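You operate a simulated robot arm through the tools that you are given. There is no shell and no other tool.

The job below is to be done with a simulated robot arm. You get a single attempt, and the scene is never put back.

TASK
Switch the gas over to the fuller of tanks 1 and 2.
Fine: gas pump off first and on last; shut the old tank's valve, open the new one's, swing the white lever over; the float comes back to about 3; leave all else as it is.

The check looks at the end state, three seconds after you hand in, the way a careful person would. Anything else that was tipped, shoved, dropped, spilled or broken makes it a failure.

THE ROBOT
A 7-joint arm with a fingered hand, fixed in place. Base frame: the origin is on the floor under the middle of its stand, x ahead of it, y to its left, z up. Readings come in mm, rad, newtons and seconds.
With the tool pointing down near the work surface it reaches from about 320 to 820 mm from the base axis. Its first joint turns from -2.007 to 2.007 rad. Payload 5 kg.
The TCP is the grasp point between the finger pads, 32 mm short of the fingertips. In the tool frame z runs along the fingers and y along their closing line. The gripper opens to 160 mm; its body begins 89 mm behind the TCP. The gripper is a hand of 4 fingers: y runs from the thumb to the fingers, the wrist lies at [0, 0, -267] in the tool frame.
Orientation is told as [roll, pitch, yaw] about the base's x, y, z axes, in that order, counted from this pose: with the fingers straight down and closing along the base's y, the tool's x points along the base's -x, its y along +y and its z along -z.

THE INTERFACE
- The arm moves only by the tool send_rows. Its argument "increments" is a list of rows, each an object (a shift or turn left out is 0) with "delta_rot": the turn, a rotation vector about the tool's x, y, z in rad, a list of three; "offset": the shift along the tool's x, y, z in m, a list of three. In form: [{"delta_rot": [wx, wy, wz], "offset": [tx, ty, tz]}, ...]. A call has 1 to 20 rows; each row shifts and turns the commanded pose from where the row before left it, along the tool's axes as they then stand. A row lasts 0.2 s, in which the tool goes at most 50 mm and 0.15 rad; a call with a longer step from one row to the next is refused whole. A pose out of reach is approached as far as the arm can. The call stops where the force on the tool passes 40 N (or 10 N more than at its start, if that is more) or the arm is blocked; 0.2 s more then pass. In this call time passes only in rows, and 0.2 s behind the last. It gives the time, the measured TCP pose, the force on the tool (base axes), the opening and the grip force at its end, in the units of the frame above (readings bear some noise), with the torque about the TCP (base axes, N m) and any sound that the robot's microphone picked up.
- Cameras (640 x 400 px; columns grow to the right, rows downward): "scene" is fixed at [407, 649.1, 1734.8]; the picture's right is [-1.00, -0.06, 0.00], its down [-0.03, 0.47, -0.88] and it looks along [0.05, -0.88, -0.47] (base axes); focal length 346 px, centre (320, 200). "wrist" rides on the gripper at [80, -4, -114] in the tool frame; the picture's right is [0.05, 1.00, 0.00], its down [-0.82, 0.04, -0.58] and it looks along [-0.58, 0.03, 0.82] (tool axes); focal length 265 px, centre (320, 200). There is no depth. A picture from a camera that has moved, and an enlarged one, comes with that camera's place and axes in the base frame and with its lens. The place of the scene camera against the robot may be out by one fixed shift of up to 18 mm in any direction.
- capture(camera): a new picture of that camera. No time passes.
- move_column(by): slides the trunk up (or, below 0, down) by that many mm; the arm rides with it, the base frame stays. It gives what a move gives, with no picture.
- curl_fingers(finger1, finger2, finger3, thumb_bend): sets how far each is bent, from 0 (flat) to 100 (curled in); at 30 the hand is open as for a grip, at 70 the pads meet at the TCP. One left out holds its place. A second passes; each finger stops where it meets its share of the squeeze, and holds until it gets a number again. It is the only way to open and close the hand. It gives what a move gives, with no picture; readings hold the bend of each and the force on the fingers (four entries, about 0 where the hand has none), thumb and palm.
- close_up(camera, box): a new picture of the part [left, top, right, bottom] of that camera's present view, enlarged. No time passes.
- job_done(): hands the job in; it is judged then, once.

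Places have to be worked out from the pictures, the camera data and where the tool is seen. Open the gripper and draw the arm clear of the work before you hand the job in, unless the task says otherwise.

The tools are called after "Request:" by a JSON object that holds its "method" and its "body". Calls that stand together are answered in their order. send_rows: Moves the arm, as the interface text tells. Its arguments: {"type":"object","properties":{"increments":{"type":"array"}},"required":["increments"]} The other tools are called the same way: move_column (by) moves the trunk up or down; curl_fingers (finger1, finger2, finger3, thumb_bend) moves the fingers one by one; capture (camera) takes a picture; close_up (camera, box) takes an enlarged picture of a part of a camera's view; job_done () hands the job in.

At the start:

```text
time_s: 0.0
tcp_pos: [379.4, -391.5, 1433.5]
tcp_rot: [0.001, 0.001, 0.003]
ft_force: [0.2, 0.0, -0.2]
moment: [-0.03, 0.02, 0.01]
width: 159.6
grip_force: 0.0
shape: jaw
bend: [30.0, 30.0, 30.0, 30.0]
finger forces: [0.0, 0.0, 0.1, 0.0, 0.0, 0.0]
trunk travel left (down, up): [-925.0, 65.0]
```

scene: 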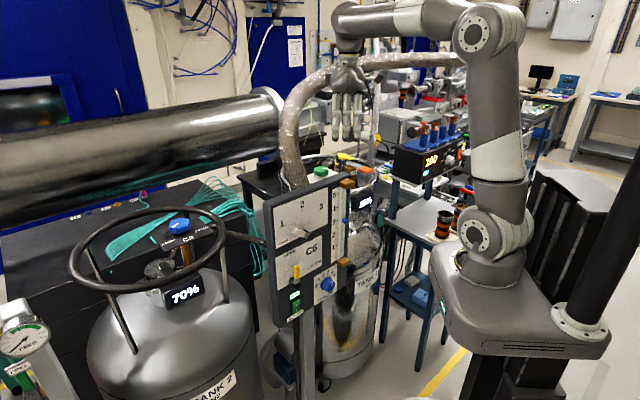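
wrist: 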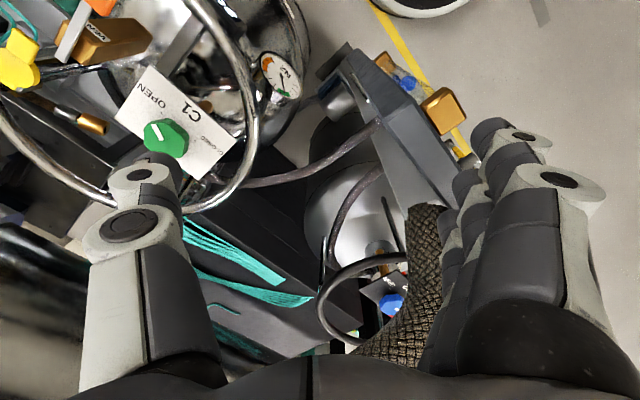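

I begin by looking at the scene more closely before any motion; the picture shows tanks, a panel with lever and knobs, and valves.

Request:
{"method": "close_up", "body": {"camera": "scene", "box": [250, 150, 410, 250]}}

Request:
{"method": "close_up", "body": {"camera": "scene", "box": [250, 230, 410, 330]}}

Request:
{"method": "close_up", "body": {"camera": "scene", "box": [60, 190, 260, 315]}}

Request:
{"method": "close_up", "body": {"camera": "scene", "box": [380, 90, 500, 165]}}

Request:
{"method": "close_up", "body": {"camera": "wrist", "box": [0, 0, 320, 200]}}

Request:
{"method": "close_up", "body": {"camera": "wrist", "box": [300, 0, 500, 125]}}

```text
4.00 times, centred on (330, 200) of scene
camera zoom: at [407.0, 649.1, 1734.8], right [-1.0, -0.06, 0.0], down [-0.03, 0.47, -0.88], along [0.05, -0.88, -0.47], focal length 1383 px, centre (280, 200)
```

zoom: 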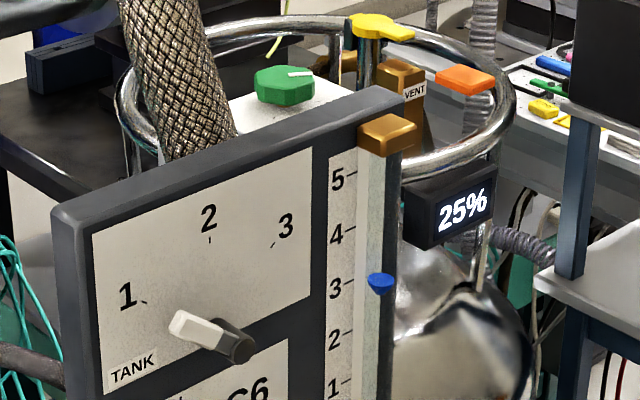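

```text
4.00 times, centred on (330, 280) of scene
camera zoom: at [407.0, 649.1, 1734.8], right [-1.0, -0.06, 0.0], down [-0.03, 0.47, -0.88], along [0.05, -0.88, -0.47], focal length 1383 px, centre (280, -120)
```

zoom: 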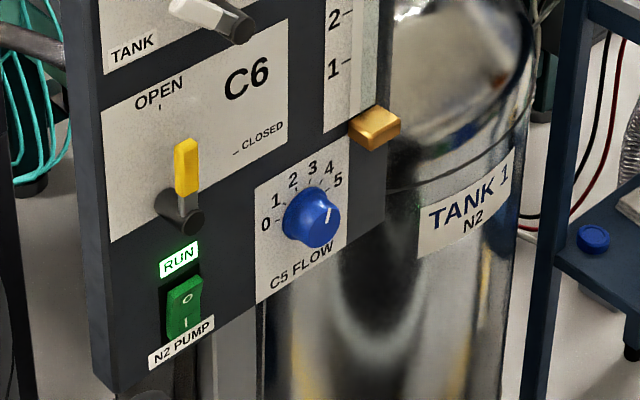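

```text
3.20 times, centred on (160, 252) of scene
camera zoom: at [407.0, 649.1, 1734.8], right [-1.0, -0.06, 0.0], down [-0.03, 0.47, -0.88], along [0.05, -0.88, -0.47], focal length 1106 px, centre (832, 32)
```

zoom: 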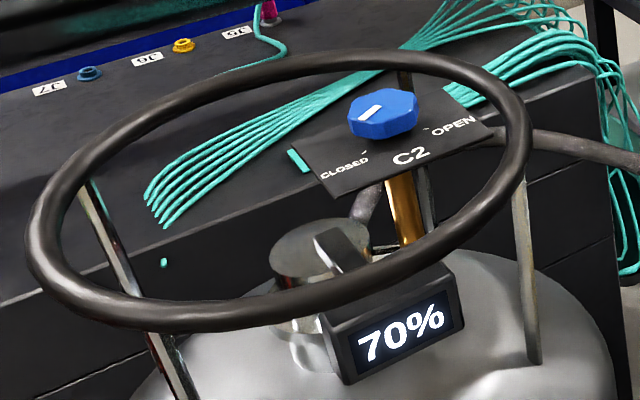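

```text
5.33 times, centred on (440, 128) of scene
camera zoom: at [407.0, 649.1, 1734.8], right [-1.0, -0.06, 0.0], down [-0.03, 0.47, -0.88], along [0.05, -0.88, -0.47], focal length 1844 px, centre (-320, 587)
```

zoom: 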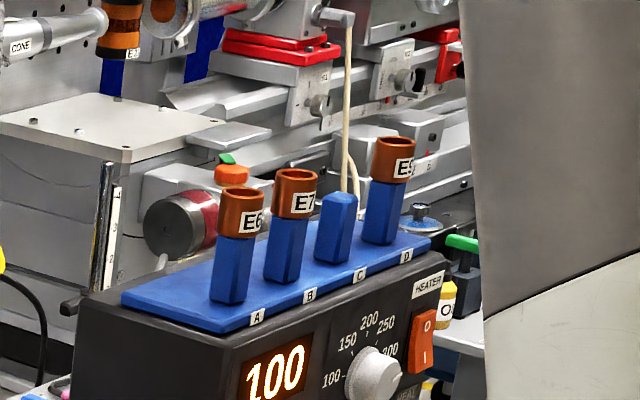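

```text
2.00 times, centred on (160, 100) of wrist
camera zoom: at [298.7, -394.8, 1547.6], right [-0.05, 1.0, 0.0], down [0.82, 0.04, 0.58], along [0.58, 0.03, -0.82], focal length 531 px, centre (640, 400)
```

zoom: 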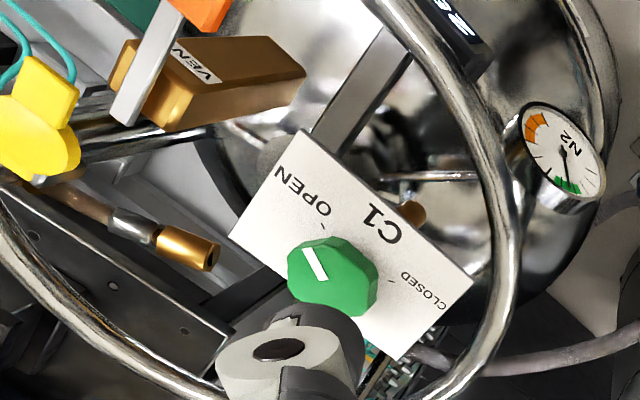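

```text
3.20 times, centred on (400, 62) of wrist
camera zoom: at [298.7, -394.8, 1547.6], right [-0.05, 1.0, 0.0], down [0.82, 0.04, 0.58], along [0.58, 0.03, -0.82], focal length 849 px, centre (64, 640)
```

zoom: 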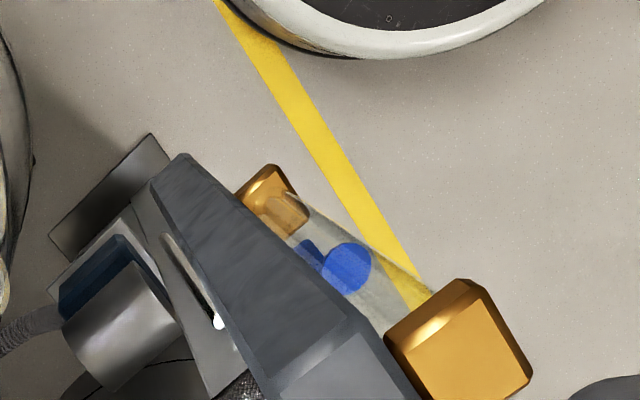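

The pictures show tank 1 at 25% (C1 open, green knob) and tank 2 at 70% (C2 closed, blue knob), the white lever at 1, the N2 pump running and the float at 3. I look closer at the hose near the hand, the rest of the tanks and the gauge areas before moving.

Request:
{"method": "close_up", "body": {"camera": "scene", "box": [250, 30, 490, 180]}}

Request:
{"method": "close_up", "body": {"camera": "scene", "box": [0, 275, 200, 400]}}

Request:
{"method": "close_up", "body": {"camera": "wrist", "box": [280, 150, 520, 300]}}

Request:
{"method": "close_up", "body": {"camera": "wrist", "box": [240, 230, 480, 380]}}

Request:
{"method": "close_up", "body": {"camera": "scene", "box": [250, 170, 350, 320]}}

```text
2.67 times, centred on (370, 105) of scene
camera zoom: at [407.0, 649.1, 1734.8], right [-1.0, -0.06, 0.0], down [-0.03, 0.47, -0.88], along [0.05, -0.88, -0.47], focal length 922 px, centre (187, 453)
```

zoom: 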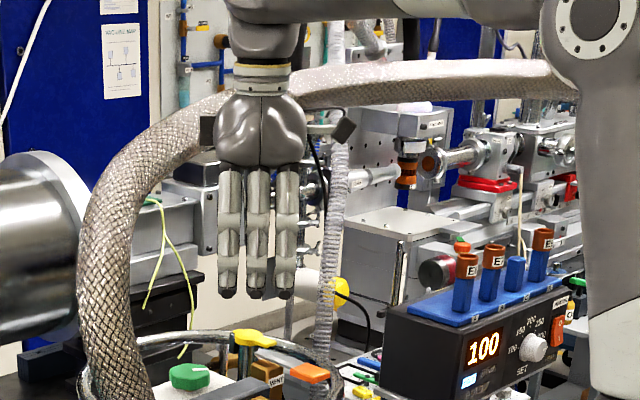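

```text
3.20 times, centred on (100, 338) of scene
camera zoom: at [407.0, 649.1, 1734.8], right [-1.0, -0.06, 0.0], down [-0.03, 0.47, -0.88], along [0.05, -0.88, -0.47], focal length 1106 px, centre (1024, -240)
```

zoom: 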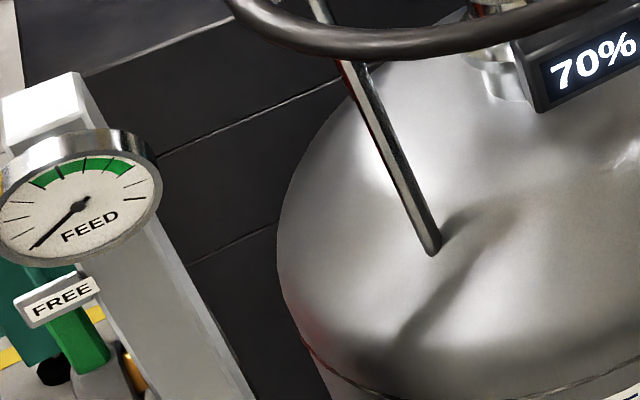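

```text
2.67 times, centred on (400, 225) of wrist
camera zoom: at [298.7, -394.8, 1547.6], right [-0.05, 1.0, 0.0], down [0.82, 0.04, 0.58], along [0.58, 0.03, -0.82], focal length 708 px, centre (107, 133)
```

zoom: 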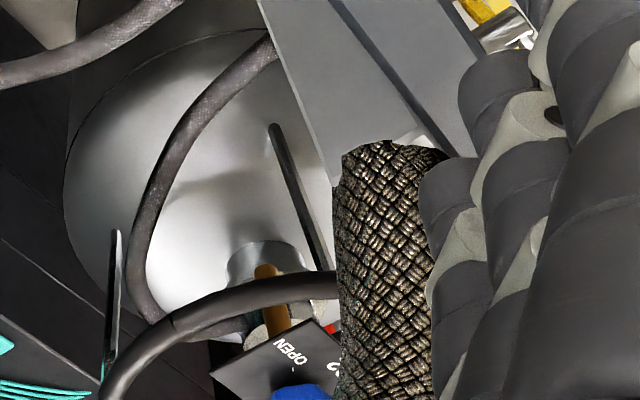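

```text
2.67 times, centred on (360, 305) of wrist
camera zoom: at [298.7, -394.8, 1547.6], right [-0.05, 1.0, 0.0], down [0.82, 0.04, 0.58], along [0.58, 0.03, -0.82], focal length 708 px, centre (213, -80)
```

zoom: 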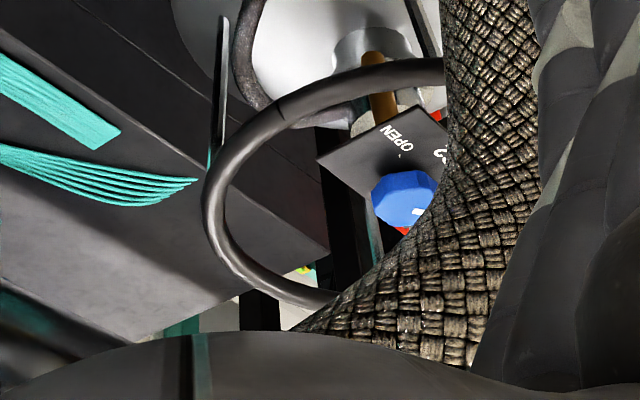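

```text
2.67 times, centred on (300, 245) of scene
camera zoom: at [407.0, 649.1, 1734.8], right [-1.0, -0.06, 0.0], down [-0.03, 0.47, -0.88], along [0.05, -0.88, -0.47], focal length 922 px, centre (373, 80)
```

zoom: 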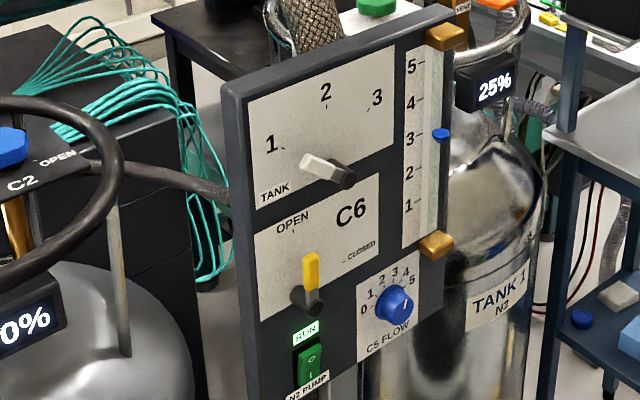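

The hose runs behind and to the +x side of the hand, so I draw the hand back toward the robot (-x) in small steps, then look again from there.

Request:
{"method": "send_rows", "body": {"increments": [{"offset": [0.03, 0, 0]}, {"offset": [0.03, 0, 0]}, {"offset": [0.03, 0, 0]}, {"offset": [0.03, 0, 0]}]}}

Request:
{"method": "capture", "body": {"camera": "wrist"}}

Request:
{"method": "capture", "body": {"camera": "scene"}}

```text
time_s: 1.0
tcp_pos: [257.7, -390.5, 1432.8]
tcp_rot: [-0.002, -0.001, -0.002]
ft_force: [-0.7, 0.3, 0.0]
moment: [0.02, -0.02, -0.01]
width: 159.7
grip_force: 0.0
shape: jaw
bend: [30.0, 30.0, 30.0, 30.0]
finger forces: [0.0, 0.0, 0.0, 0.2, 0.1, 0.0]
trunk travel left (down, up): [-925.0, 65.0]
```

```text
taken
camera wrist: at [176.5, -394.5, 1546.9], right [-0.05, 1.0, 0.0], down [0.81, 0.04, 0.58], along [0.58, 0.03, -0.82], focal length 265 px, centre (320, 200)
```

wrist: 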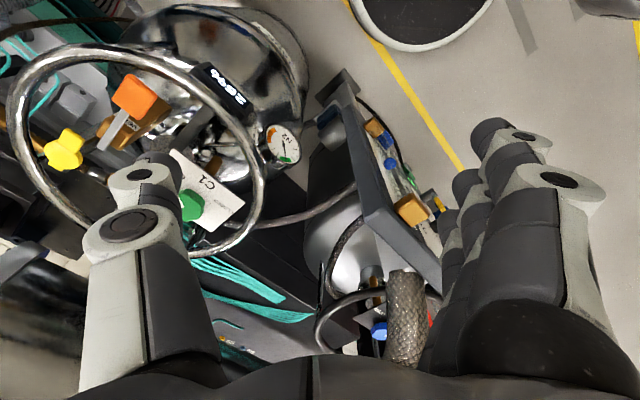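

```text
taken
```

scene: 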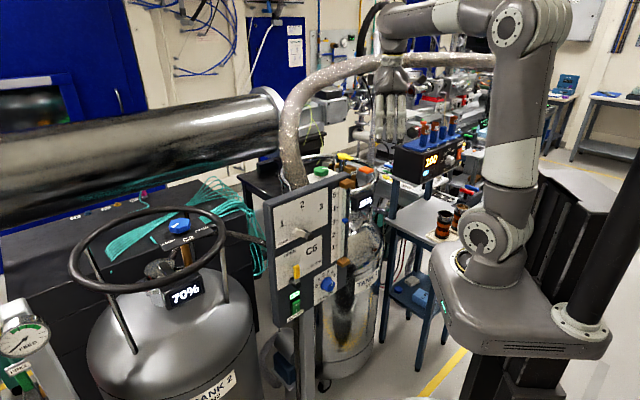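

The panel, both knobs and hose base are now visible from the wrist camera; I enlarge these parts to triangulate them.

Request:
{"method": "close_up", "body": {"camera": "wrist", "box": [280, 50, 480, 175]}}

Request:
{"method": "close_up", "body": {"camera": "wrist", "box": [280, 175, 480, 300]}}

Request:
{"method": "close_up", "body": {"camera": "wrist", "box": [280, 255, 480, 380]}}

Request:
{"method": "close_up", "body": {"camera": "wrist", "box": [100, 120, 340, 270]}}

Request:
{"method": "close_up", "body": {"camera": "wrist", "box": [0, 20, 240, 170]}}

```text
3.20 times, centred on (380, 112) of wrist
camera zoom: at [176.5, -394.5, 1546.9], right [-0.05, 1.0, 0.0], down [0.81, 0.04, 0.58], along [0.58, 0.03, -0.82], focal length 849 px, centre (128, 480)
```

zoom: 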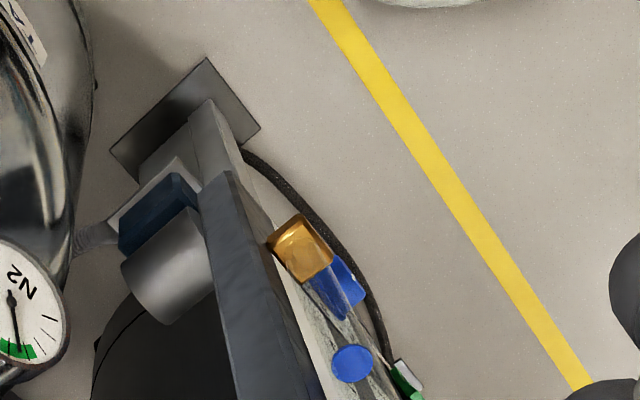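

```text
3.20 times, centred on (380, 238) of wrist
camera zoom: at [176.5, -394.5, 1546.9], right [-0.05, 1.0, 0.0], down [0.81, 0.04, 0.58], along [0.58, 0.03, -0.82], focal length 849 px, centre (128, 80)
```

zoom: 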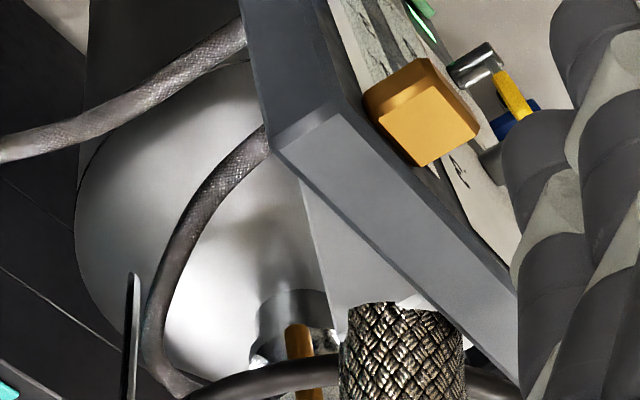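

```text
3.20 times, centred on (380, 318) of wrist
camera zoom: at [176.5, -394.5, 1546.9], right [-0.05, 1.0, 0.0], down [0.81, 0.04, 0.58], along [0.58, 0.03, -0.82], focal length 849 px, centre (128, -176)
```

zoom: 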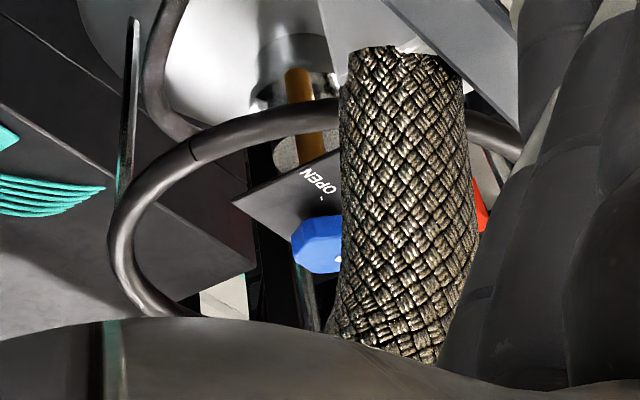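

```text
2.67 times, centred on (220, 195) of wrist
camera zoom: at [176.5, -394.5, 1546.9], right [-0.05, 1.0, 0.0], down [0.81, 0.04, 0.58], along [0.58, 0.03, -0.82], focal length 708 px, centre (587, 213)
```

zoom: 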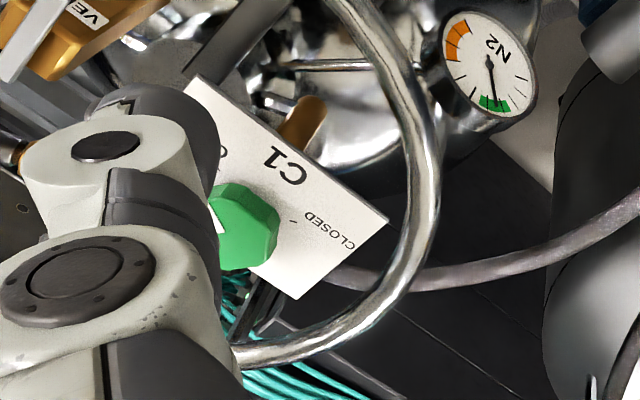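

```text
2.67 times, centred on (120, 95) of wrist
camera zoom: at [176.5, -394.5, 1546.9], right [-0.05, 1.0, 0.0], down [0.81, 0.04, 0.58], along [0.58, 0.03, -0.82], focal length 708 px, centre (853, 480)
```

zoom: 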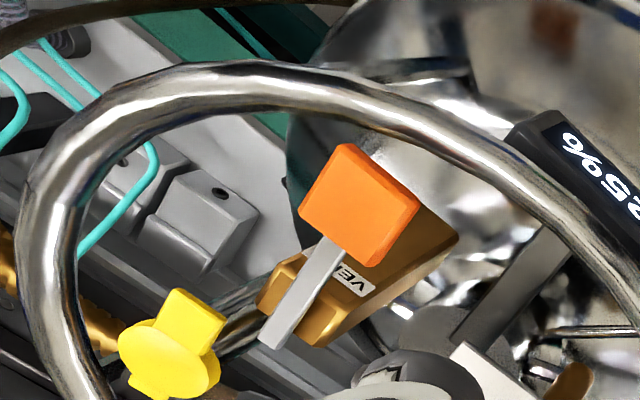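

The panel runs from about (358,-310) to (578,-124) with its top at z≈1298 and its front facing (-0.64, 0.77); the pump rocker is near (518,-178,889). I move the hand across in front of the panel at this height, staying above its top and clear of the hose.

Request:
{"method": "send_rows", "body": {"increments": [{"offset": [-0.008, 0.0367, 0]}, {"offset": [-0.008, 0.0367, 0]}, {"offset": [-0.008, 0.0367, 0]}, {"offset": [-0.008, 0.0367, 0]}, {"offset": [-0.008, 0.0367, 0]}, {"offset": [-0.008, 0.0367, 0]}, {"offset": [-0.008, 0.0367, 0]}, {"offset": [-0.008, 0.0367, 0]}, {"offset": [-0.008, 0.0367, 0]}]}}

Request:
{"method": "capture", "body": {"camera": "wrist"}}

Request:
{"method": "capture", "body": {"camera": "scene"}}

```text
time_s: 3.0
tcp_pos: [360.5, -97.2, 1377.8]
tcp_rot: [-0.002, -0.001, 0.001]
ft_force: [-0.2, 0.3, -0.5]
moment: [-0.06, 0.04, 0.0]
width: 160.0
grip_force: 0.0
shape: jaw
bend: [30.0, 30.0, 30.0, 30.0]
finger forces: [0.0, 0.1, 0.0, 0.0, 0.1, 0.0]
out of reach, approached as far as the arm can: row 6, 7, 8, 9
trunk travel left (down, up): [-925.0, 65.0]
```

```text
taken
camera wrist: at [279.1, -101.3, 1491.5], right [-0.05, 1.0, 0.0], down [0.82, 0.04, 0.58], along [0.58, 0.03, -0.82], focal length 265 px, centre (320, 200)
```

wrist: 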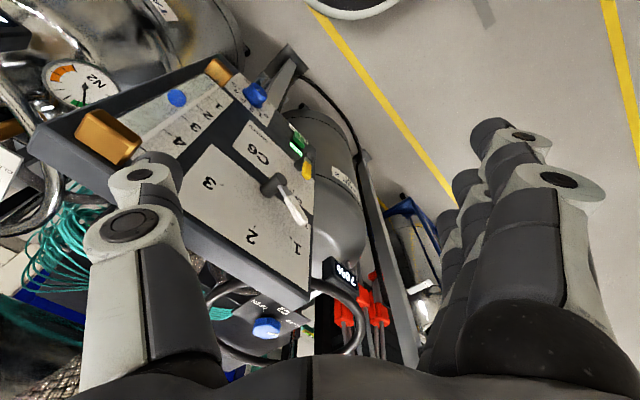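

```text
taken
```

scene: 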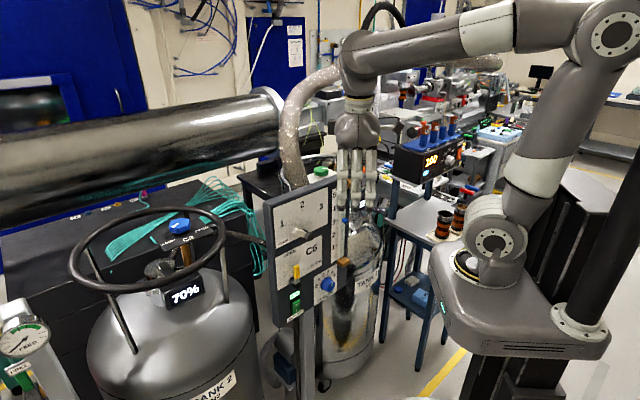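

The arm stopped short as that pose was out of its reach, but the view of the panel front is good. I enlarge it to work out the control places.

Request:
{"method": "close_up", "body": {"camera": "wrist", "box": [190, 60, 350, 160]}}

Request:
{"method": "close_up", "body": {"camera": "wrist", "box": [190, 150, 350, 250]}}

Request:
{"method": "close_up", "body": {"camera": "wrist", "box": [190, 250, 400, 381]}}

Request:
{"method": "close_up", "body": {"camera": "wrist", "box": [30, 50, 240, 181]}}

```text
4.00 times, centred on (270, 110) of wrist
camera zoom: at [279.1, -101.3, 1491.5], right [-0.05, 1.0, 0.0], down [0.82, 0.04, 0.58], along [0.58, 0.03, -0.82], focal length 1062 px, centre (520, 560)
```

zoom: 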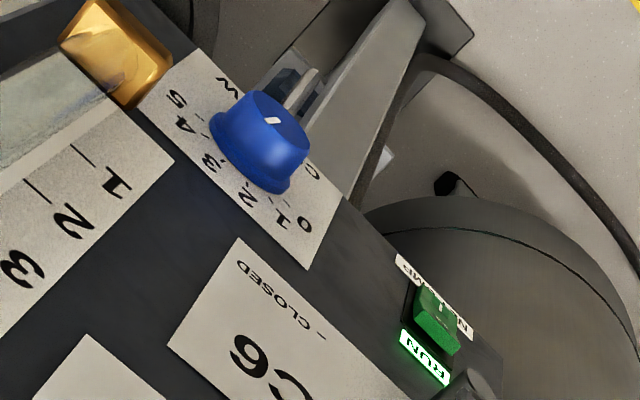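

```text
4.00 times, centred on (270, 200) of wrist
camera zoom: at [279.1, -101.3, 1491.5], right [-0.05, 1.0, 0.0], down [0.82, 0.04, 0.58], along [0.58, 0.03, -0.82], focal length 1062 px, centre (520, 200)
```

zoom: 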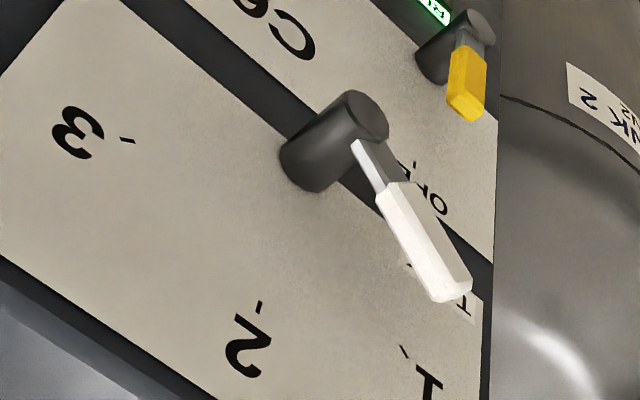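

```text
3.05 times, centred on (295, 316) of wrist
camera zoom: at [279.1, -101.3, 1491.5], right [-0.05, 1.0, 0.0], down [0.82, 0.04, 0.58], along [0.58, 0.03, -0.82], focal length 809 px, centre (396, -152)
```

zoom: 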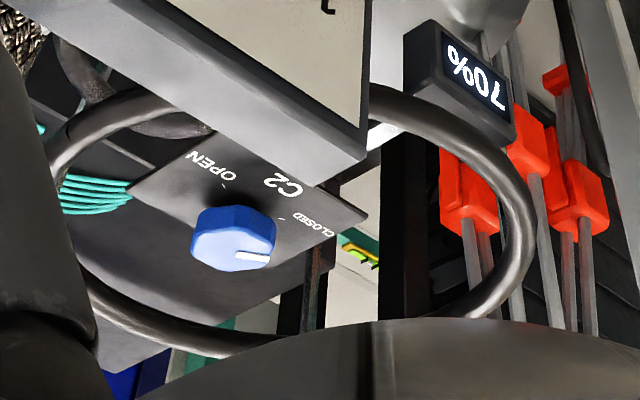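

```text
3.05 times, centred on (135, 116) of wrist
camera zoom: at [279.1, -101.3, 1491.5], right [-0.05, 1.0, 0.0], down [0.82, 0.04, 0.58], along [0.58, 0.03, -0.82], focal length 809 px, centre (884, 458)
```

zoom: 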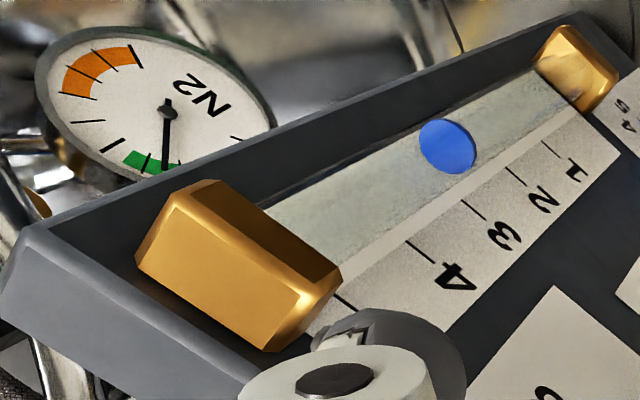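

Cross-checking the wrist and scene views gives the lever hub end at about (465,-144,1184), lever tip (501,-112,1227), and pump rocker (511,-134,936). Next I test the fingers in free air: curl fingers 2 and 3 and the thumb, to see which finger remains as a pointer.

Request:
{"method": "curl_fingers", "body": {"finger1": 60, "finger2": 100, "finger3": 100, "thumb_bend": 100}}

Request:
{"method": "capture", "body": {"camera": "wrist"}}

Request:
{"method": "close_up", "body": {"camera": "scene", "box": [300, 100, 420, 220]}}

```text
time_s: 4.0
tcp_pos: [358.5, -98.2, 1377.3]
tcp_rot: [0.0, 0.0, 0.002]
ft_force: [0.4, 0.0, 0.1]
moment: [0.03, -0.02, -0.01]
width: 45.7
grip_force: 0.1
shape: fingers
bend: [60.0, 93.0, 100.0, 100.0]
finger forces: [0.1, 0.0, 0.0, 0.0, 0.0, 0.0]
trunk travel left (down, up): [-925.0, 65.0]
```

```text
taken
camera wrist: at [277.7, -102.9, 1491.7], right [-0.05, 1.0, 0.0], down [0.82, 0.04, 0.58], along [0.58, 0.03, -0.82], focal length 265 px, centre (320, 200)
```

wrist: 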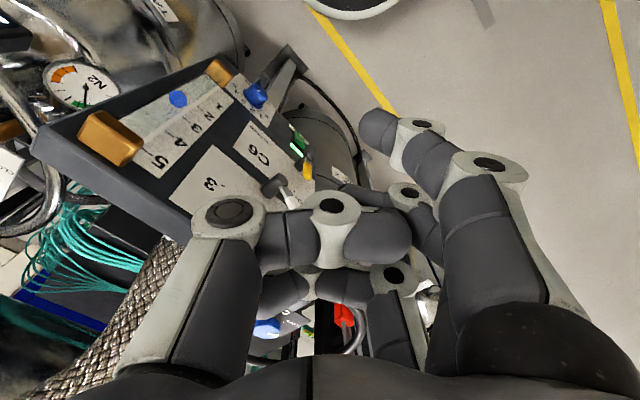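

```text
3.33 times, centred on (360, 160) of scene
camera zoom: at [407.0, 649.1, 1734.8], right [-1.0, -0.06, 0.0], down [-0.03, 0.47, -0.88], along [0.05, -0.88, -0.47], focal length 1152 px, centre (187, 333)
```

zoom: 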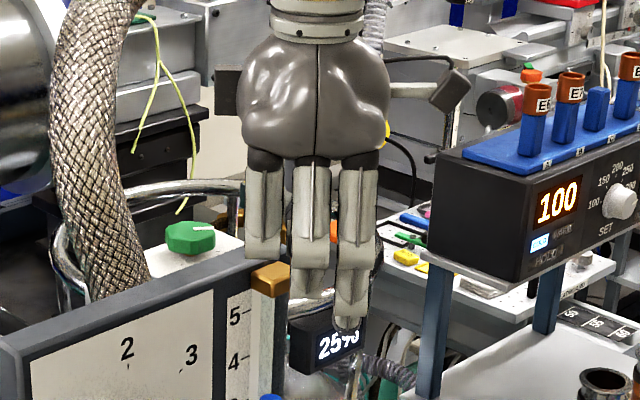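

Finger 1 sits on the camera side; for the rocker it is better to point with finger 3 (it will be the upper one), keeping the rest of the hand below the yellow C6 lever. I reshape the hand: finger 3 fairly straight, fingers 1 and 2 curled, thumb out of the way first.

Request:
{"method": "curl_fingers", "body": {"finger1": 100, "finger2": 100, "finger3": 45, "thumb_bend": 40}}

Request:
{"method": "curl_fingers", "body": {"thumb_bend": 90}}

Request:
{"method": "capture", "body": {"camera": "wrist"}}

Request:
{"method": "close_up", "body": {"camera": "scene", "box": [300, 100, 420, 220]}}

```text
time_s: 5.0
tcp_pos: [358.9, -98.6, 1377.2]
tcp_rot: [-0.002, 0.001, 0.001]
ft_force: [0.1, -0.6, 0.0]
moment: [-0.01, 0.01, -0.01]
width: 69.6
grip_force: 0.0
shape: fingers
bend: [100.0, 100.0, 45.0, 40.0]
finger forces: [0.0, 0.0, 0.1, 0.0, 0.0, 0.0]
trunk travel left (down, up): [-925.0, 65.0]
```

```text
time_s: 6.0
tcp_pos: [359.3, -98.8, 1377.5]
tcp_rot: [-0.001, -0.001, 0.002]
ft_force: [0.5, 1.0, -0.6]
moment: [-0.04, 0.01, -0.03]
width: 45.3
grip_force: 0.1
shape: fingers
bend: [100.0, 100.0, 45.0, 82.0]
finger forces: [0.0, 0.0, 0.1, 0.0, 0.0, 0.0]
trunk travel left (down, up): [-925.0, 65.0]
```

```text
taken
camera wrist: at [277.8, -102.9, 1491.7], right [-0.05, 1.0, 0.0], down [0.82, 0.04, 0.58], along [0.58, 0.03, -0.82], focal length 265 px, centre (320, 200)
```

wrist: 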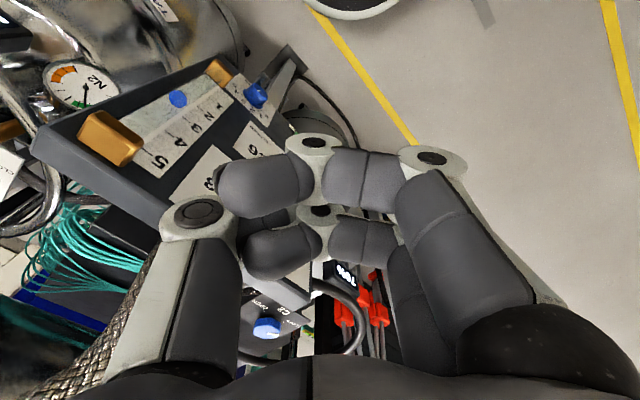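

```text
3.33 times, centred on (360, 160) of scene
camera zoom: at [407.0, 649.1, 1734.8], right [-1.0, -0.06, 0.0], down [-0.03, 0.47, -0.88], along [0.05, -0.88, -0.47], focal length 1152 px, centre (187, 333)
```

zoom: 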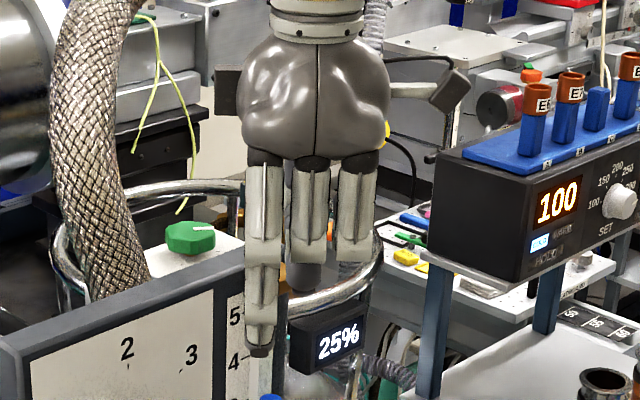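

Finger 3 is now a straight pointer with the other fingers curled. The arm can't fold closer than about 0.5 m wrist-to-shoulder, so I'll reorient high above and then ride the trunk down; first I raise the hand 150 mm while yawing it by -1.0 rad.

Request:
{"method": "send_rows", "body": {"increments": [{"offset": [0, 0, -0.019], "delta_rot": [0, 0, 0.125]}, {"offset": [0, 0, -0.019], "delta_rot": [0, 0, 0.125]}, {"offset": [0, 0, -0.019], "delta_rot": [0, 0, 0.125]}, {"offset": [0, 0, -0.019], "delta_rot": [0, 0, 0.125]}, {"offset": [0, 0, -0.019], "delta_rot": [0, 0, 0.125]}, {"offset": [0, 0, -0.019], "delta_rot": [0, 0, 0.125]}, {"offset": [0, 0, -0.019], "delta_rot": [0, 0, 0.125]}, {"offset": [0, 0, -0.019], "delta_rot": [0, 0, 0.125]}]}}

Request:
{"method": "capture", "body": {"camera": "scene"}}

```text
time_s: 7.8
tcp_pos: [360.0, -96.5, 1526.3]
tcp_rot: [-0.001, 0.0, -1.003]
ft_force: [0.1, -0.4, -0.4]
moment: [0.01, -0.01, -0.04]
width: 45.4
grip_force: 0.1
shape: fingers
bend: [100.0, 100.0, 45.0, 82.0]
finger forces: [0.1, 0.0, 0.0, 0.0, 0.1, 0.0]
trunk travel left (down, up): [-925.0, 65.0]
```

```text
taken
```

scene: 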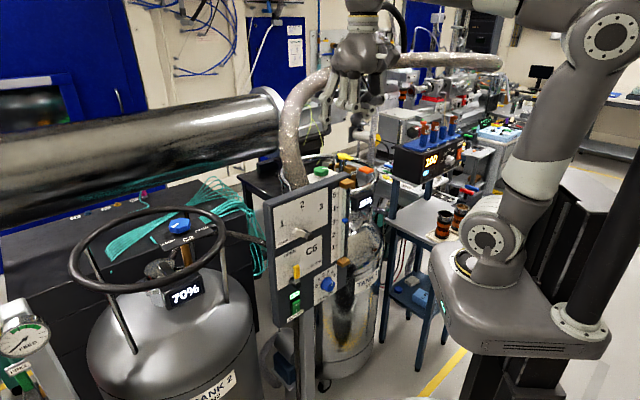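

The move went as planned (pose (360,-96,1526), yaw -1.0). Now I tilt the tool to nearly horizontal (10° below) while lifting, keeping the wrist away from the shoulder.

Request:
{"method": "send_rows", "body": {"increments": [{"offset": [0.0046, 0.0043, -0.0228], "delta_rot": [0, -0.14, 0]}, {"offset": [0.0014, 0.0043, -0.0232], "delta_rot": [0, -0.14, 0]}, {"offset": [-0.0019, 0.0043, -0.0232], "delta_rot": [0, -0.14, 0]}, {"offset": [-0.0051, 0.0043, -0.0227], "delta_rot": [0, -0.14, 0]}, {"offset": [-0.0082, 0.0043, -0.0217], "delta_rot": [0, -0.14, 0]}, {"offset": [-0.0112, 0.0043, -0.0204], "delta_rot": [0, -0.14, 0]}, {"offset": [-0.0139, 0.0043, -0.0186], "delta_rot": [0, -0.14, 0]}, {"offset": [-0.0164, 0.0043, -0.0165], "delta_rot": [0, -0.14, 0]}, {"offset": [-0.0185, 0.0043, -0.014], "delta_rot": [0, -0.14, 0]}, {"offset": [-0.0203, 0.0043, -0.0114], "delta_rot": [0, -0.14, 0]}]}}

Request:
{"method": "capture", "body": {"camera": "scene"}}

Request:
{"method": "capture", "body": {"camera": "wrist"}}

```text
time_s: 10.0
tcp_pos: [518.9, -84.7, 1821.6]
tcp_rot: [0.001, -0.981, -0.997]
ft_force: [0.4, -0.9, 0.2]
moment: [-0.02, 0.02, 0.03]
width: 45.5
grip_force: 0.1
shape: fingers
bend: [100.0, 100.0, 45.0, 82.0]
finger forces: [0.0, 0.0, 0.1, 0.1, 0.0, 0.1]
out of reach, approached as far as the arm can: row 1, 2, 3, 4, 5, 6, 7, 8, 9, 10
trunk travel left (down, up): [-925.0, 65.0]
```

```text
taken
```

scene: 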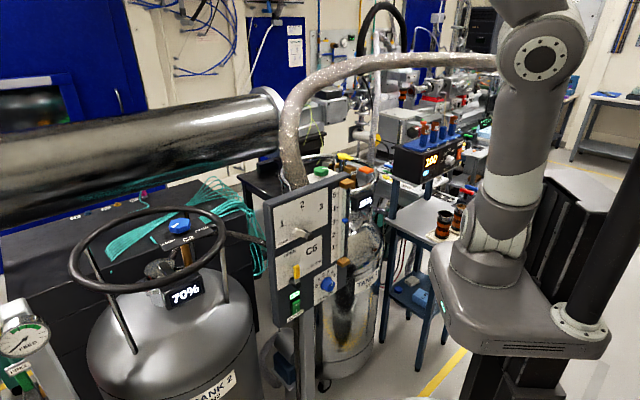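

```text
taken
camera wrist: at [439.1, 30.2, 1817.6], right [0.82, 0.57, -0.04], down [0.02, 0.05, 1.0], along [0.57, -0.82, 0.03], focal length 265 px, centre (320, 200)
```

wrist: 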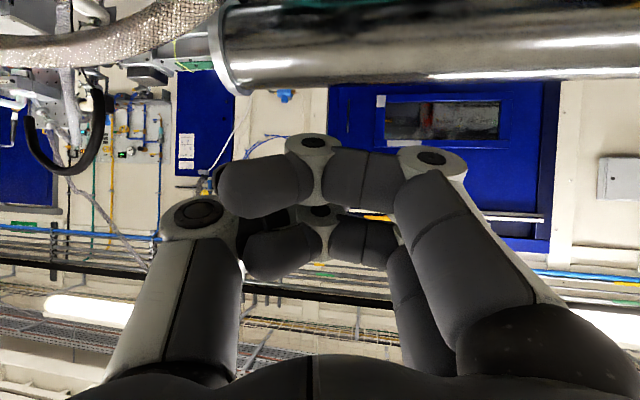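

The arm could only get part of the way (pitch -0.98), probably limited by how far the upper arm leans back. I test whether the wrist can bend further by rotating about the wrist centre only.

Request:
{"method": "send_rows", "body": {"increments": [{"offset": [-0.0373, 0, -0.0026], "delta_rot": [0, -0.14, 0]}, {"offset": [-0.0373, 0, -0.0026], "delta_rot": [0, -0.14, 0]}, {"offset": [-0.0373, 0, -0.0026], "delta_rot": [0, -0.14, 0]}]}}

```text
time_s: 10.8
tcp_pos: [483.9, -143.3, 1934.5]
tcp_rot: [0.01, -1.244, -0.995]
ft_force: [-0.9, 0.3, 0.2]
moment: [0.02, -0.01, 0.04]
width: 45.5
grip_force: 0.0
shape: fingers
bend: [100.0, 100.0, 45.0, 82.0]
finger forces: [0.0, 0.1, 0.1, 0.0, 0.0, 0.0]
out of reach, approached as far as the arm can: row 1, 2, 3
trunk travel left (down, up): [-925.0, 65.0]
```

The wrist drifted upward, so the arm is at some limit. I bring the tool back to a 45° downward tilt at a lower, better-conditioned place, to test whether that pose is reached cleanly.

Request:
{"method": "send_rows", "body": {"increments": [{"offset": [0.0327, -0.0031, 0.0095], "delta_rot": [0, 0.0575, 0]}, {"offset": [0.0321, -0.0031, 0.0113], "delta_rot": [0, 0.0575, 0]}, {"offset": [0.0313, -0.0031, 0.0132], "delta_rot": [0, 0.0575, 0]}, {"offset": [0.0306, -0.0031, 0.015], "delta_rot": [0, 0.0575, 0]}, {"offset": [0.0297, -0.0031, 0.0167], "delta_rot": [0, 0.0575, 0]}, {"offset": [0.0287, -0.0031, 0.0184], "delta_rot": [0, 0.0575, 0]}, {"offset": [0.0275, -0.0031, 0.0199], "delta_rot": [0, 0.0575, 0]}, {"offset": [0.0264, -0.0031, 0.0215], "delta_rot": [0, 0.0575, 0]}]}}

Request:
{"method": "capture", "body": {"camera": "scene"}}

```text
time_s: 12.6
tcp_pos: [478.9, -155.7, 1706.9]
tcp_rot: [0.003, -0.776, -0.987]
ft_force: [0.9, -0.4, 0.8]
moment: [-0.01, 0.04, 0.0]
width: 45.5
grip_force: 0.0
shape: fingers
bend: [100.0, 100.0, 45.0, 82.0]
finger forces: [0.0, 0.0, 0.1, 0.0, 0.0, 0.0]
out of reach, approached as far as the arm can: row 1, 2, 3, 4, 5, 6, 8
trunk travel left (down, up): [-925.0, 65.0]
```

```text
taken
```

scene: 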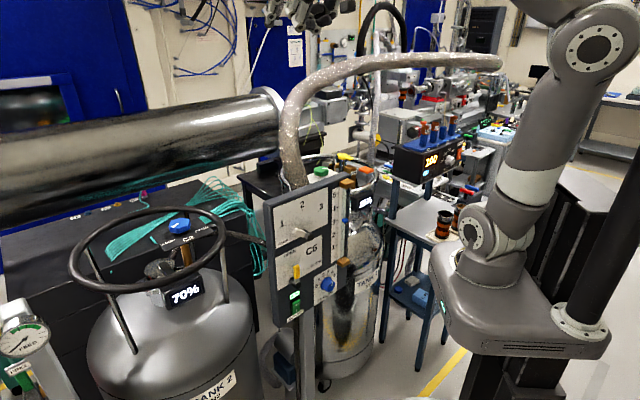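

The 45° tilt is nearly reachable here. I move the hand down and toward +y (clear of panel and hose) with the same orientation to learn how well the arm handles this tilt at lower height.

Request:
{"method": "send_rows", "body": {"increments": [{"offset": [0.0335, 0.0118, 0.0087]}, {"offset": [0.0335, 0.0118, 0.0087]}, {"offset": [0.0335, 0.0118, 0.0087]}, {"offset": [0.0335, 0.0118, 0.0087]}, {"offset": [0.0335, 0.0118, 0.0087]}, {"offset": [0.0335, 0.0118, 0.0087]}, {"offset": [0.0335, 0.0118, 0.0087]}]}}

Request:
{"method": "capture", "body": {"camera": "scene"}}

```text
time_s: 14.2
tcp_pos: [563.1, -27.6, 1661.6]
tcp_rot: [0.002, -0.747, -0.985]
ft_force: [1.1, -0.2, -0.2]
moment: [-0.02, 0.01, -0.03]
width: 45.3
grip_force: 0.1
shape: fingers
bend: [100.0, 100.0, 45.0, 82.0]
finger forces: [0.0, 0.0, 0.0, 0.0, 0.0, 0.0]
out of reach, approached as far as the arm can: row 1, 2, 3, 4, 5, 6, 7
trunk travel left (down, up): [-925.0, 65.0]
```

```text
taken
```

scene: 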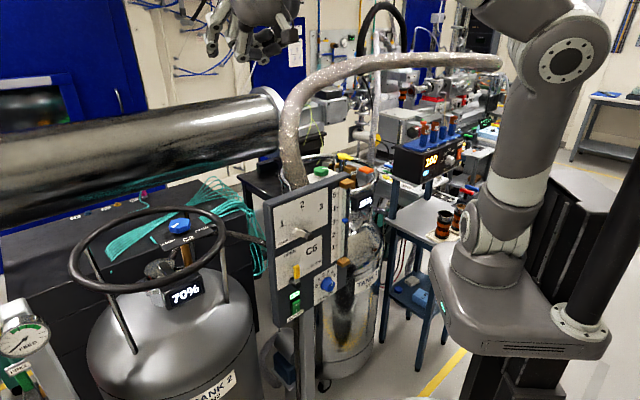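

The arm drifts outward for tilted tools, so pointing with a strongly tilted hand is not practical here. Better plan: keep the tool nearly straight down and use the thumb, spread outward toward the panel, as the pointer; I first bring the tool back to vertical by rotating about the wrist.

Request:
{"method": "send_rows", "body": {"increments": [{"offset": [0.0332, 0, -0.0021], "delta_rot": [0, 0.1245, 0]}, {"offset": [0.0332, 0, -0.0021], "delta_rot": [0, 0.1245, 0]}, {"offset": [0.0332, 0, -0.0021], "delta_rot": [0, 0.1245, 0]}, {"offset": [0.0332, 0, -0.0021], "delta_rot": [0, 0.1245, 0]}, {"offset": [0.0332, 0, -0.0021], "delta_rot": [0, 0.1245, 0]}, {"offset": [0.0332, 0, -0.0021], "delta_rot": [0, 0.1245, 0]}]}}

```text
time_s: 15.6
tcp_pos: [460.4, 6.1, 1534.2]
tcp_rot: [0.01, -0.034, -0.979]
ft_force: [0.1, -0.2, 0.4]
moment: [0.04, -0.03, 0.02]
width: 45.5
grip_force: 0.0
shape: fingers
bend: [100.0, 100.0, 45.0, 82.0]
finger forces: [0.0, 0.0, 0.1, 0.1, 0.0, 0.0]
out of reach, approached as far as the arm can: row 1, 2, 3, 4, 5, 6
trunk travel left (down, up): [-925.0, 65.0]
```

It appears a wrist-roll limit (yaw far negative relative to the arm) was the obstacle. I rotate the tool the other way to yaw +0.69, which puts the thumb side toward the panel, and flatten the residual tilt.

Request:
{"method": "send_rows", "body": {"increments": [{"delta_rot": [0, 0.03, -0.139]}, {"delta_rot": [0, 0, -0.139]}, {"delta_rot": [0, 0, -0.139]}, {"delta_rot": [0, 0, -0.139]}, {"delta_rot": [0, 0, -0.139]}, {"delta_rot": [0, 0, -0.139]}, {"delta_rot": [0, 0, -0.139]}, {"delta_rot": [0, 0, -0.139]}, {"delta_rot": [0, 0, -0.139]}, {"delta_rot": [0, 0, -0.139]}, {"delta_rot": [0, 0, -0.139]}, {"delta_rot": [0, 0, -0.139]}]}}

Request:
{"method": "capture", "body": {"camera": "scene"}}

```text
time_s: 18.2
tcp_pos: [461.0, 4.1, 1535.1]
tcp_rot: [-0.006, 0.001, 0.683]
ft_force: [-0.4, 0.4, 0.2]
moment: [-0.01, -0.04, -0.02]
width: 45.5
grip_force: 0.0
shape: fingers
bend: [100.0, 100.0, 45.0, 82.0]
finger forces: [0.0, 0.0, 0.0, 0.0, 0.0, 0.0]
trunk travel left (down, up): [-925.0, 65.0]
```

```text
taken
```

scene: 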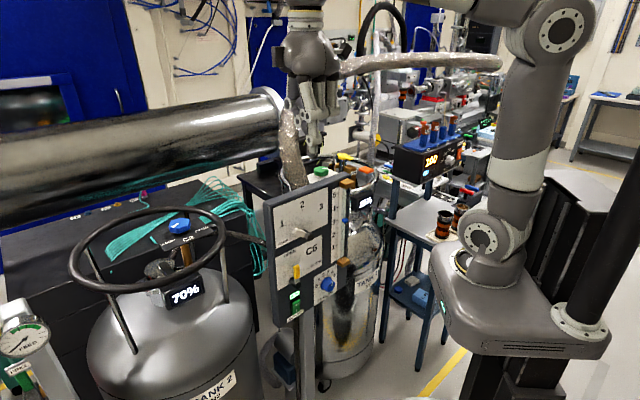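

Clean this time: TCP (461,4,1535), yaw 0.68, tool down. Now I spread the thumb flat as the pointer and curl all fingers, then look at it.

Request:
{"method": "curl_fingers", "body": {"thumb_bend": 0, "finger1": 100, "finger2": 100, "finger3": 100}}

Request:
{"method": "capture", "body": {"camera": "wrist"}}

Request:
{"method": "close_up", "body": {"camera": "scene", "box": [240, 0, 400, 160]}}

```text
time_s: 19.2
tcp_pos: [460.8, 3.7, 1536.4]
tcp_rot: [-0.006, 0.002, 0.681]
ft_force: [0.2, -0.5, -0.4]
moment: [-0.01, -0.02, -0.02]
width: 87.3
grip_force: 0.1
shape: fingers
bend: [100.0, 100.0, 100.0, 0.0]
finger forces: [0.0, 0.0, 0.0, 0.1, 0.0, 0.1]
trunk travel left (down, up): [-925.0, 65.0]
```

```text
taken
camera wrist: at [399.6, -49.5, 1649.2], right [-0.67, 0.74, 0.0], down [0.61, 0.55, 0.58], along [0.43, 0.38, -0.82], focal length 265 px, centre (320, 200)
```

wrist: 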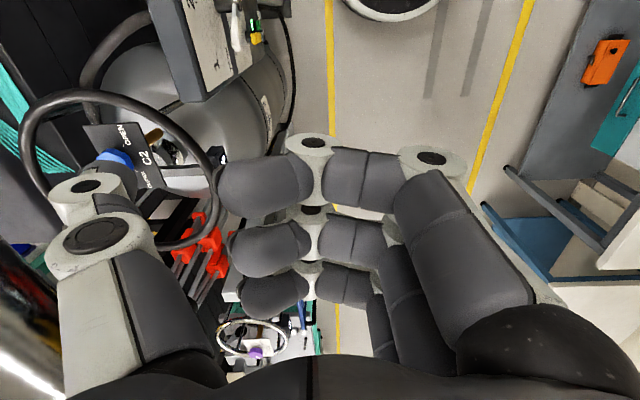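

```text
2.50 times, centred on (320, 80) of scene
camera zoom: at [407.0, 649.1, 1734.8], right [-1.0, -0.06, 0.0], down [-0.03, 0.47, -0.88], along [0.05, -0.88, -0.47], focal length 864 px, centre (320, 500)
```

zoom: 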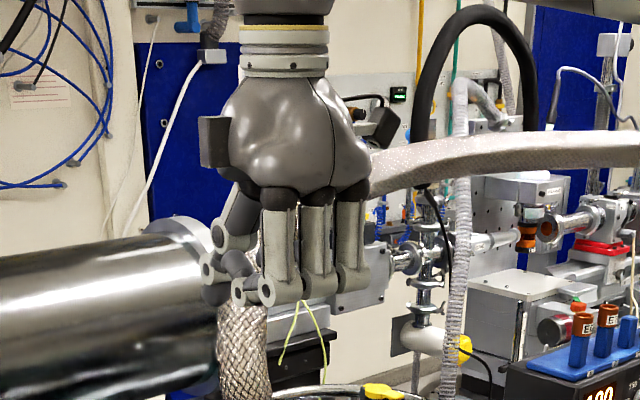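

I zoom in on the thumb to see its extent.

Request:
{"method": "close_up", "body": {"camera": "wrist", "box": [20, 120, 220, 245]}}

Request:
{"method": "close_up", "body": {"camera": "wrist", "box": [100, 0, 340, 150]}}

Request:
{"method": "close_up", "body": {"camera": "scene", "box": [280, 70, 340, 130]}}

```text
3.20 times, centred on (120, 182) of wrist
camera zoom: at [399.6, -49.5, 1649.2], right [-0.67, 0.74, 0.0], down [0.61, 0.55, 0.58], along [0.43, 0.38, -0.82], focal length 849 px, centre (960, 256)
```

zoom: 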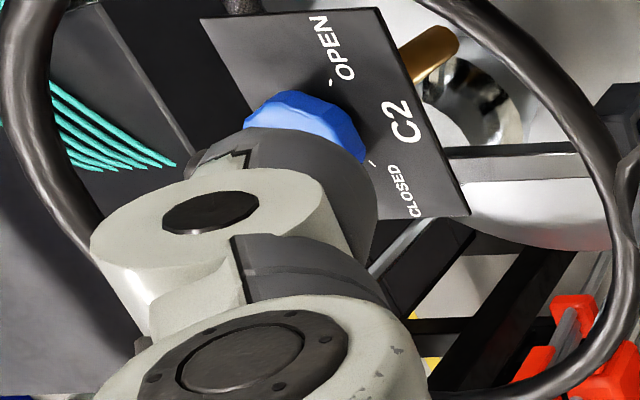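

```text
2.67 times, centred on (220, 75) of wrist
camera zoom: at [399.6, -49.5, 1649.2], right [-0.67, 0.74, 0.0], down [0.61, 0.55, 0.58], along [0.43, 0.38, -0.82], focal length 708 px, centre (587, 533)
```

zoom: 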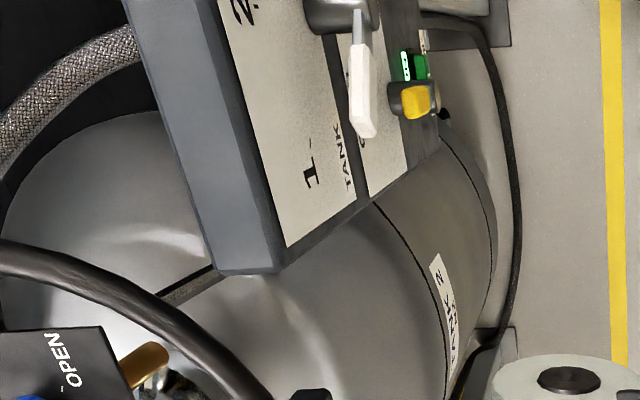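

```text
6.67 times, centred on (310, 100) of scene
camera zoom: at [407.0, 649.1, 1734.8], right [-1.0, -0.06, 0.0], down [-0.03, 0.47, -0.88], along [0.05, -0.88, -0.47], focal length 2305 px, centre (387, 867)
```

zoom: 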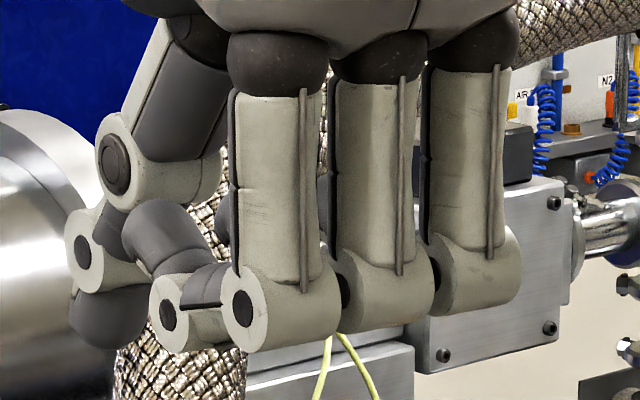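

The thumb flares but its tip still points along the tool axis, so some tilt is needed for pressing. I test tilting toward the panel with this roll (about tool x, around the wrist), in the free space above.

Request:
{"method": "send_rows", "body": {"increments": [{"offset": [0, -0.0373, -0.0026], "delta_rot": [0.14, 0, 0]}, {"offset": [0, -0.0373, -0.0026], "delta_rot": [0.14, 0, 0]}, {"offset": [0, -0.0373, -0.0026], "delta_rot": [0.14, 0, 0]}, {"offset": [0, -0.0373, -0.0026], "delta_rot": [0.14, 0, 0]}, {"offset": [0, -0.0373, -0.0026], "delta_rot": [0.14, 0, 0]}]}}

Request:
{"method": "capture", "body": {"camera": "scene"}}

```text
time_s: 20.6
tcp_pos: [580.7, -68.8, 1597.6]
tcp_rot: [-0.706, -0.001, 0.805]
ft_force: [-0.6, -0.2, 0.4]
moment: [0.04, -0.05, 0.02]
width: 87.3
grip_force: 0.0
shape: fingers
bend: [100.0, 100.0, 100.0, 0.0]
finger forces: [0.0, 0.0, 0.0, 0.1, 0.0, 0.0]
trunk travel left (down, up): [-925.0, 65.0]
stopped in row 5: the arm was blocked; the commanded pose is now the measured one
```

```text
taken
```

scene: 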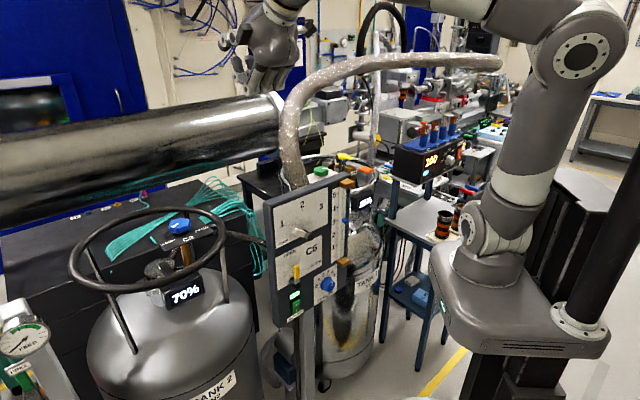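

The arm got blocked near 0.7 rad tilt, but moderate tilt works. The spread thumb is already inclined about 32° outward, so a 0.3 rad tool tilt suffices; I return to vertical first.

Request:
{"method": "send_rows", "body": {"increments": [{"offset": [0, 0.0373, -0.0026], "delta_rot": [-0.14, 0, 0]}, {"offset": [0, 0.0373, -0.0026], "delta_rot": [-0.14, 0, 0]}, {"offset": [0, 0.0373, -0.0026], "delta_rot": [-0.14, 0, 0]}, {"offset": [0, 0.0373, -0.0026], "delta_rot": [-0.14, 0, 0]}, {"offset": [0, 0.0373, -0.0026], "delta_rot": [-0.14, 0, 0]}]}}

```text
time_s: 21.8
tcp_pos: [455.1, 51.3, 1531.3]
tcp_rot: [-0.002, 0.002, 0.803]
ft_force: [-0.1, -0.7, -0.1]
moment: [0.03, -0.03, -0.02]
width: 87.5
grip_force: 0.1
shape: fingers
bend: [100.0, 100.0, 100.0, 0.0]
finger forces: [0.1, 0.0, 0.0, 0.0, 0.1, 0.1]
trunk travel left (down, up): [-925.0, 65.0]
```

Back to vertical at (455,51,1531). I move to the standoff column in front of the panel (wrist over (388,125)), trim the yaw to 0.69 and tilt 0.3 rad toward the panel.

Request:
{"method": "send_rows", "body": {"increments": [{"offset": [-0.0017, 0.0249, 0.0315]}, {"offset": [-0.0017, 0.0249, 0.0315]}, {"offset": [-0.0017, 0.0249, 0.0315]}, {"offset": [-0.0017, 0.0249, 0.0315]}, {"delta_rot": [0, 0, 0.113]}, {"offset": [0, -0.0399, -0.003], "delta_rot": [0.15, 0, 0]}, {"offset": [0, -0.0399, -0.003], "delta_rot": [0.15, 0, 0]}]}}

Request:
{"method": "capture", "body": {"camera": "wrist"}}

Request:
{"method": "capture", "body": {"camera": "scene"}}

```text
time_s: 23.4
tcp_pos: [439.2, 64.4, 1419.9]
tcp_rot: [-0.308, 0.002, 0.691]
ft_force: [0.0, -0.2, 0.3]
moment: [0.02, -0.02, 0.01]
width: 87.1
grip_force: 0.0
shape: fingers
bend: [100.0, 100.0, 100.0, 0.0]
finger forces: [0.0, 0.0, 0.0, 0.0, 0.0, 0.1]
trunk travel left (down, up): [-925.0, 65.0]
```

```text
taken
camera wrist: at [357.6, 35.1, 1529.7], right [-0.65, 0.7, -0.3], down [0.49, 0.69, 0.54], along [0.58, 0.2, -0.79], focal length 265 px, centre (320, 200)
```

wrist: 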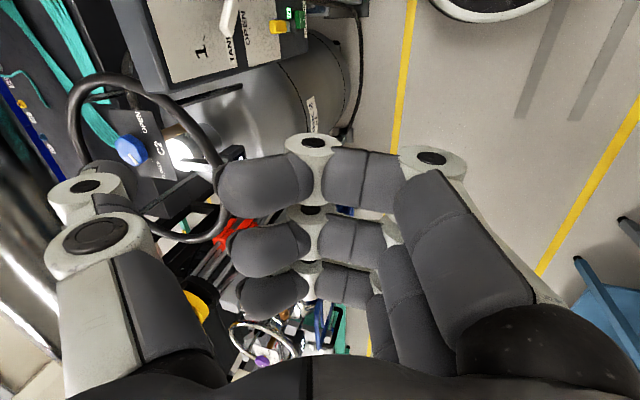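

```text
taken
```

scene: 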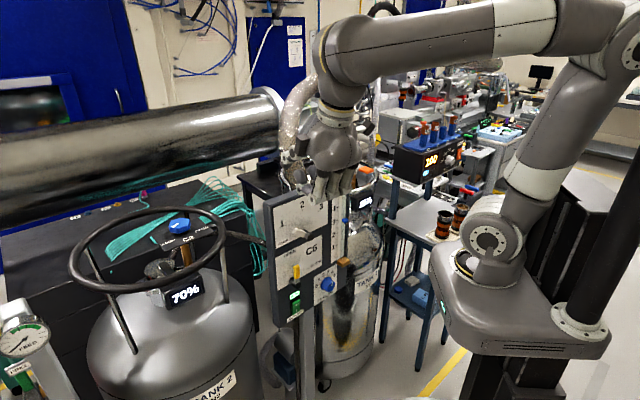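

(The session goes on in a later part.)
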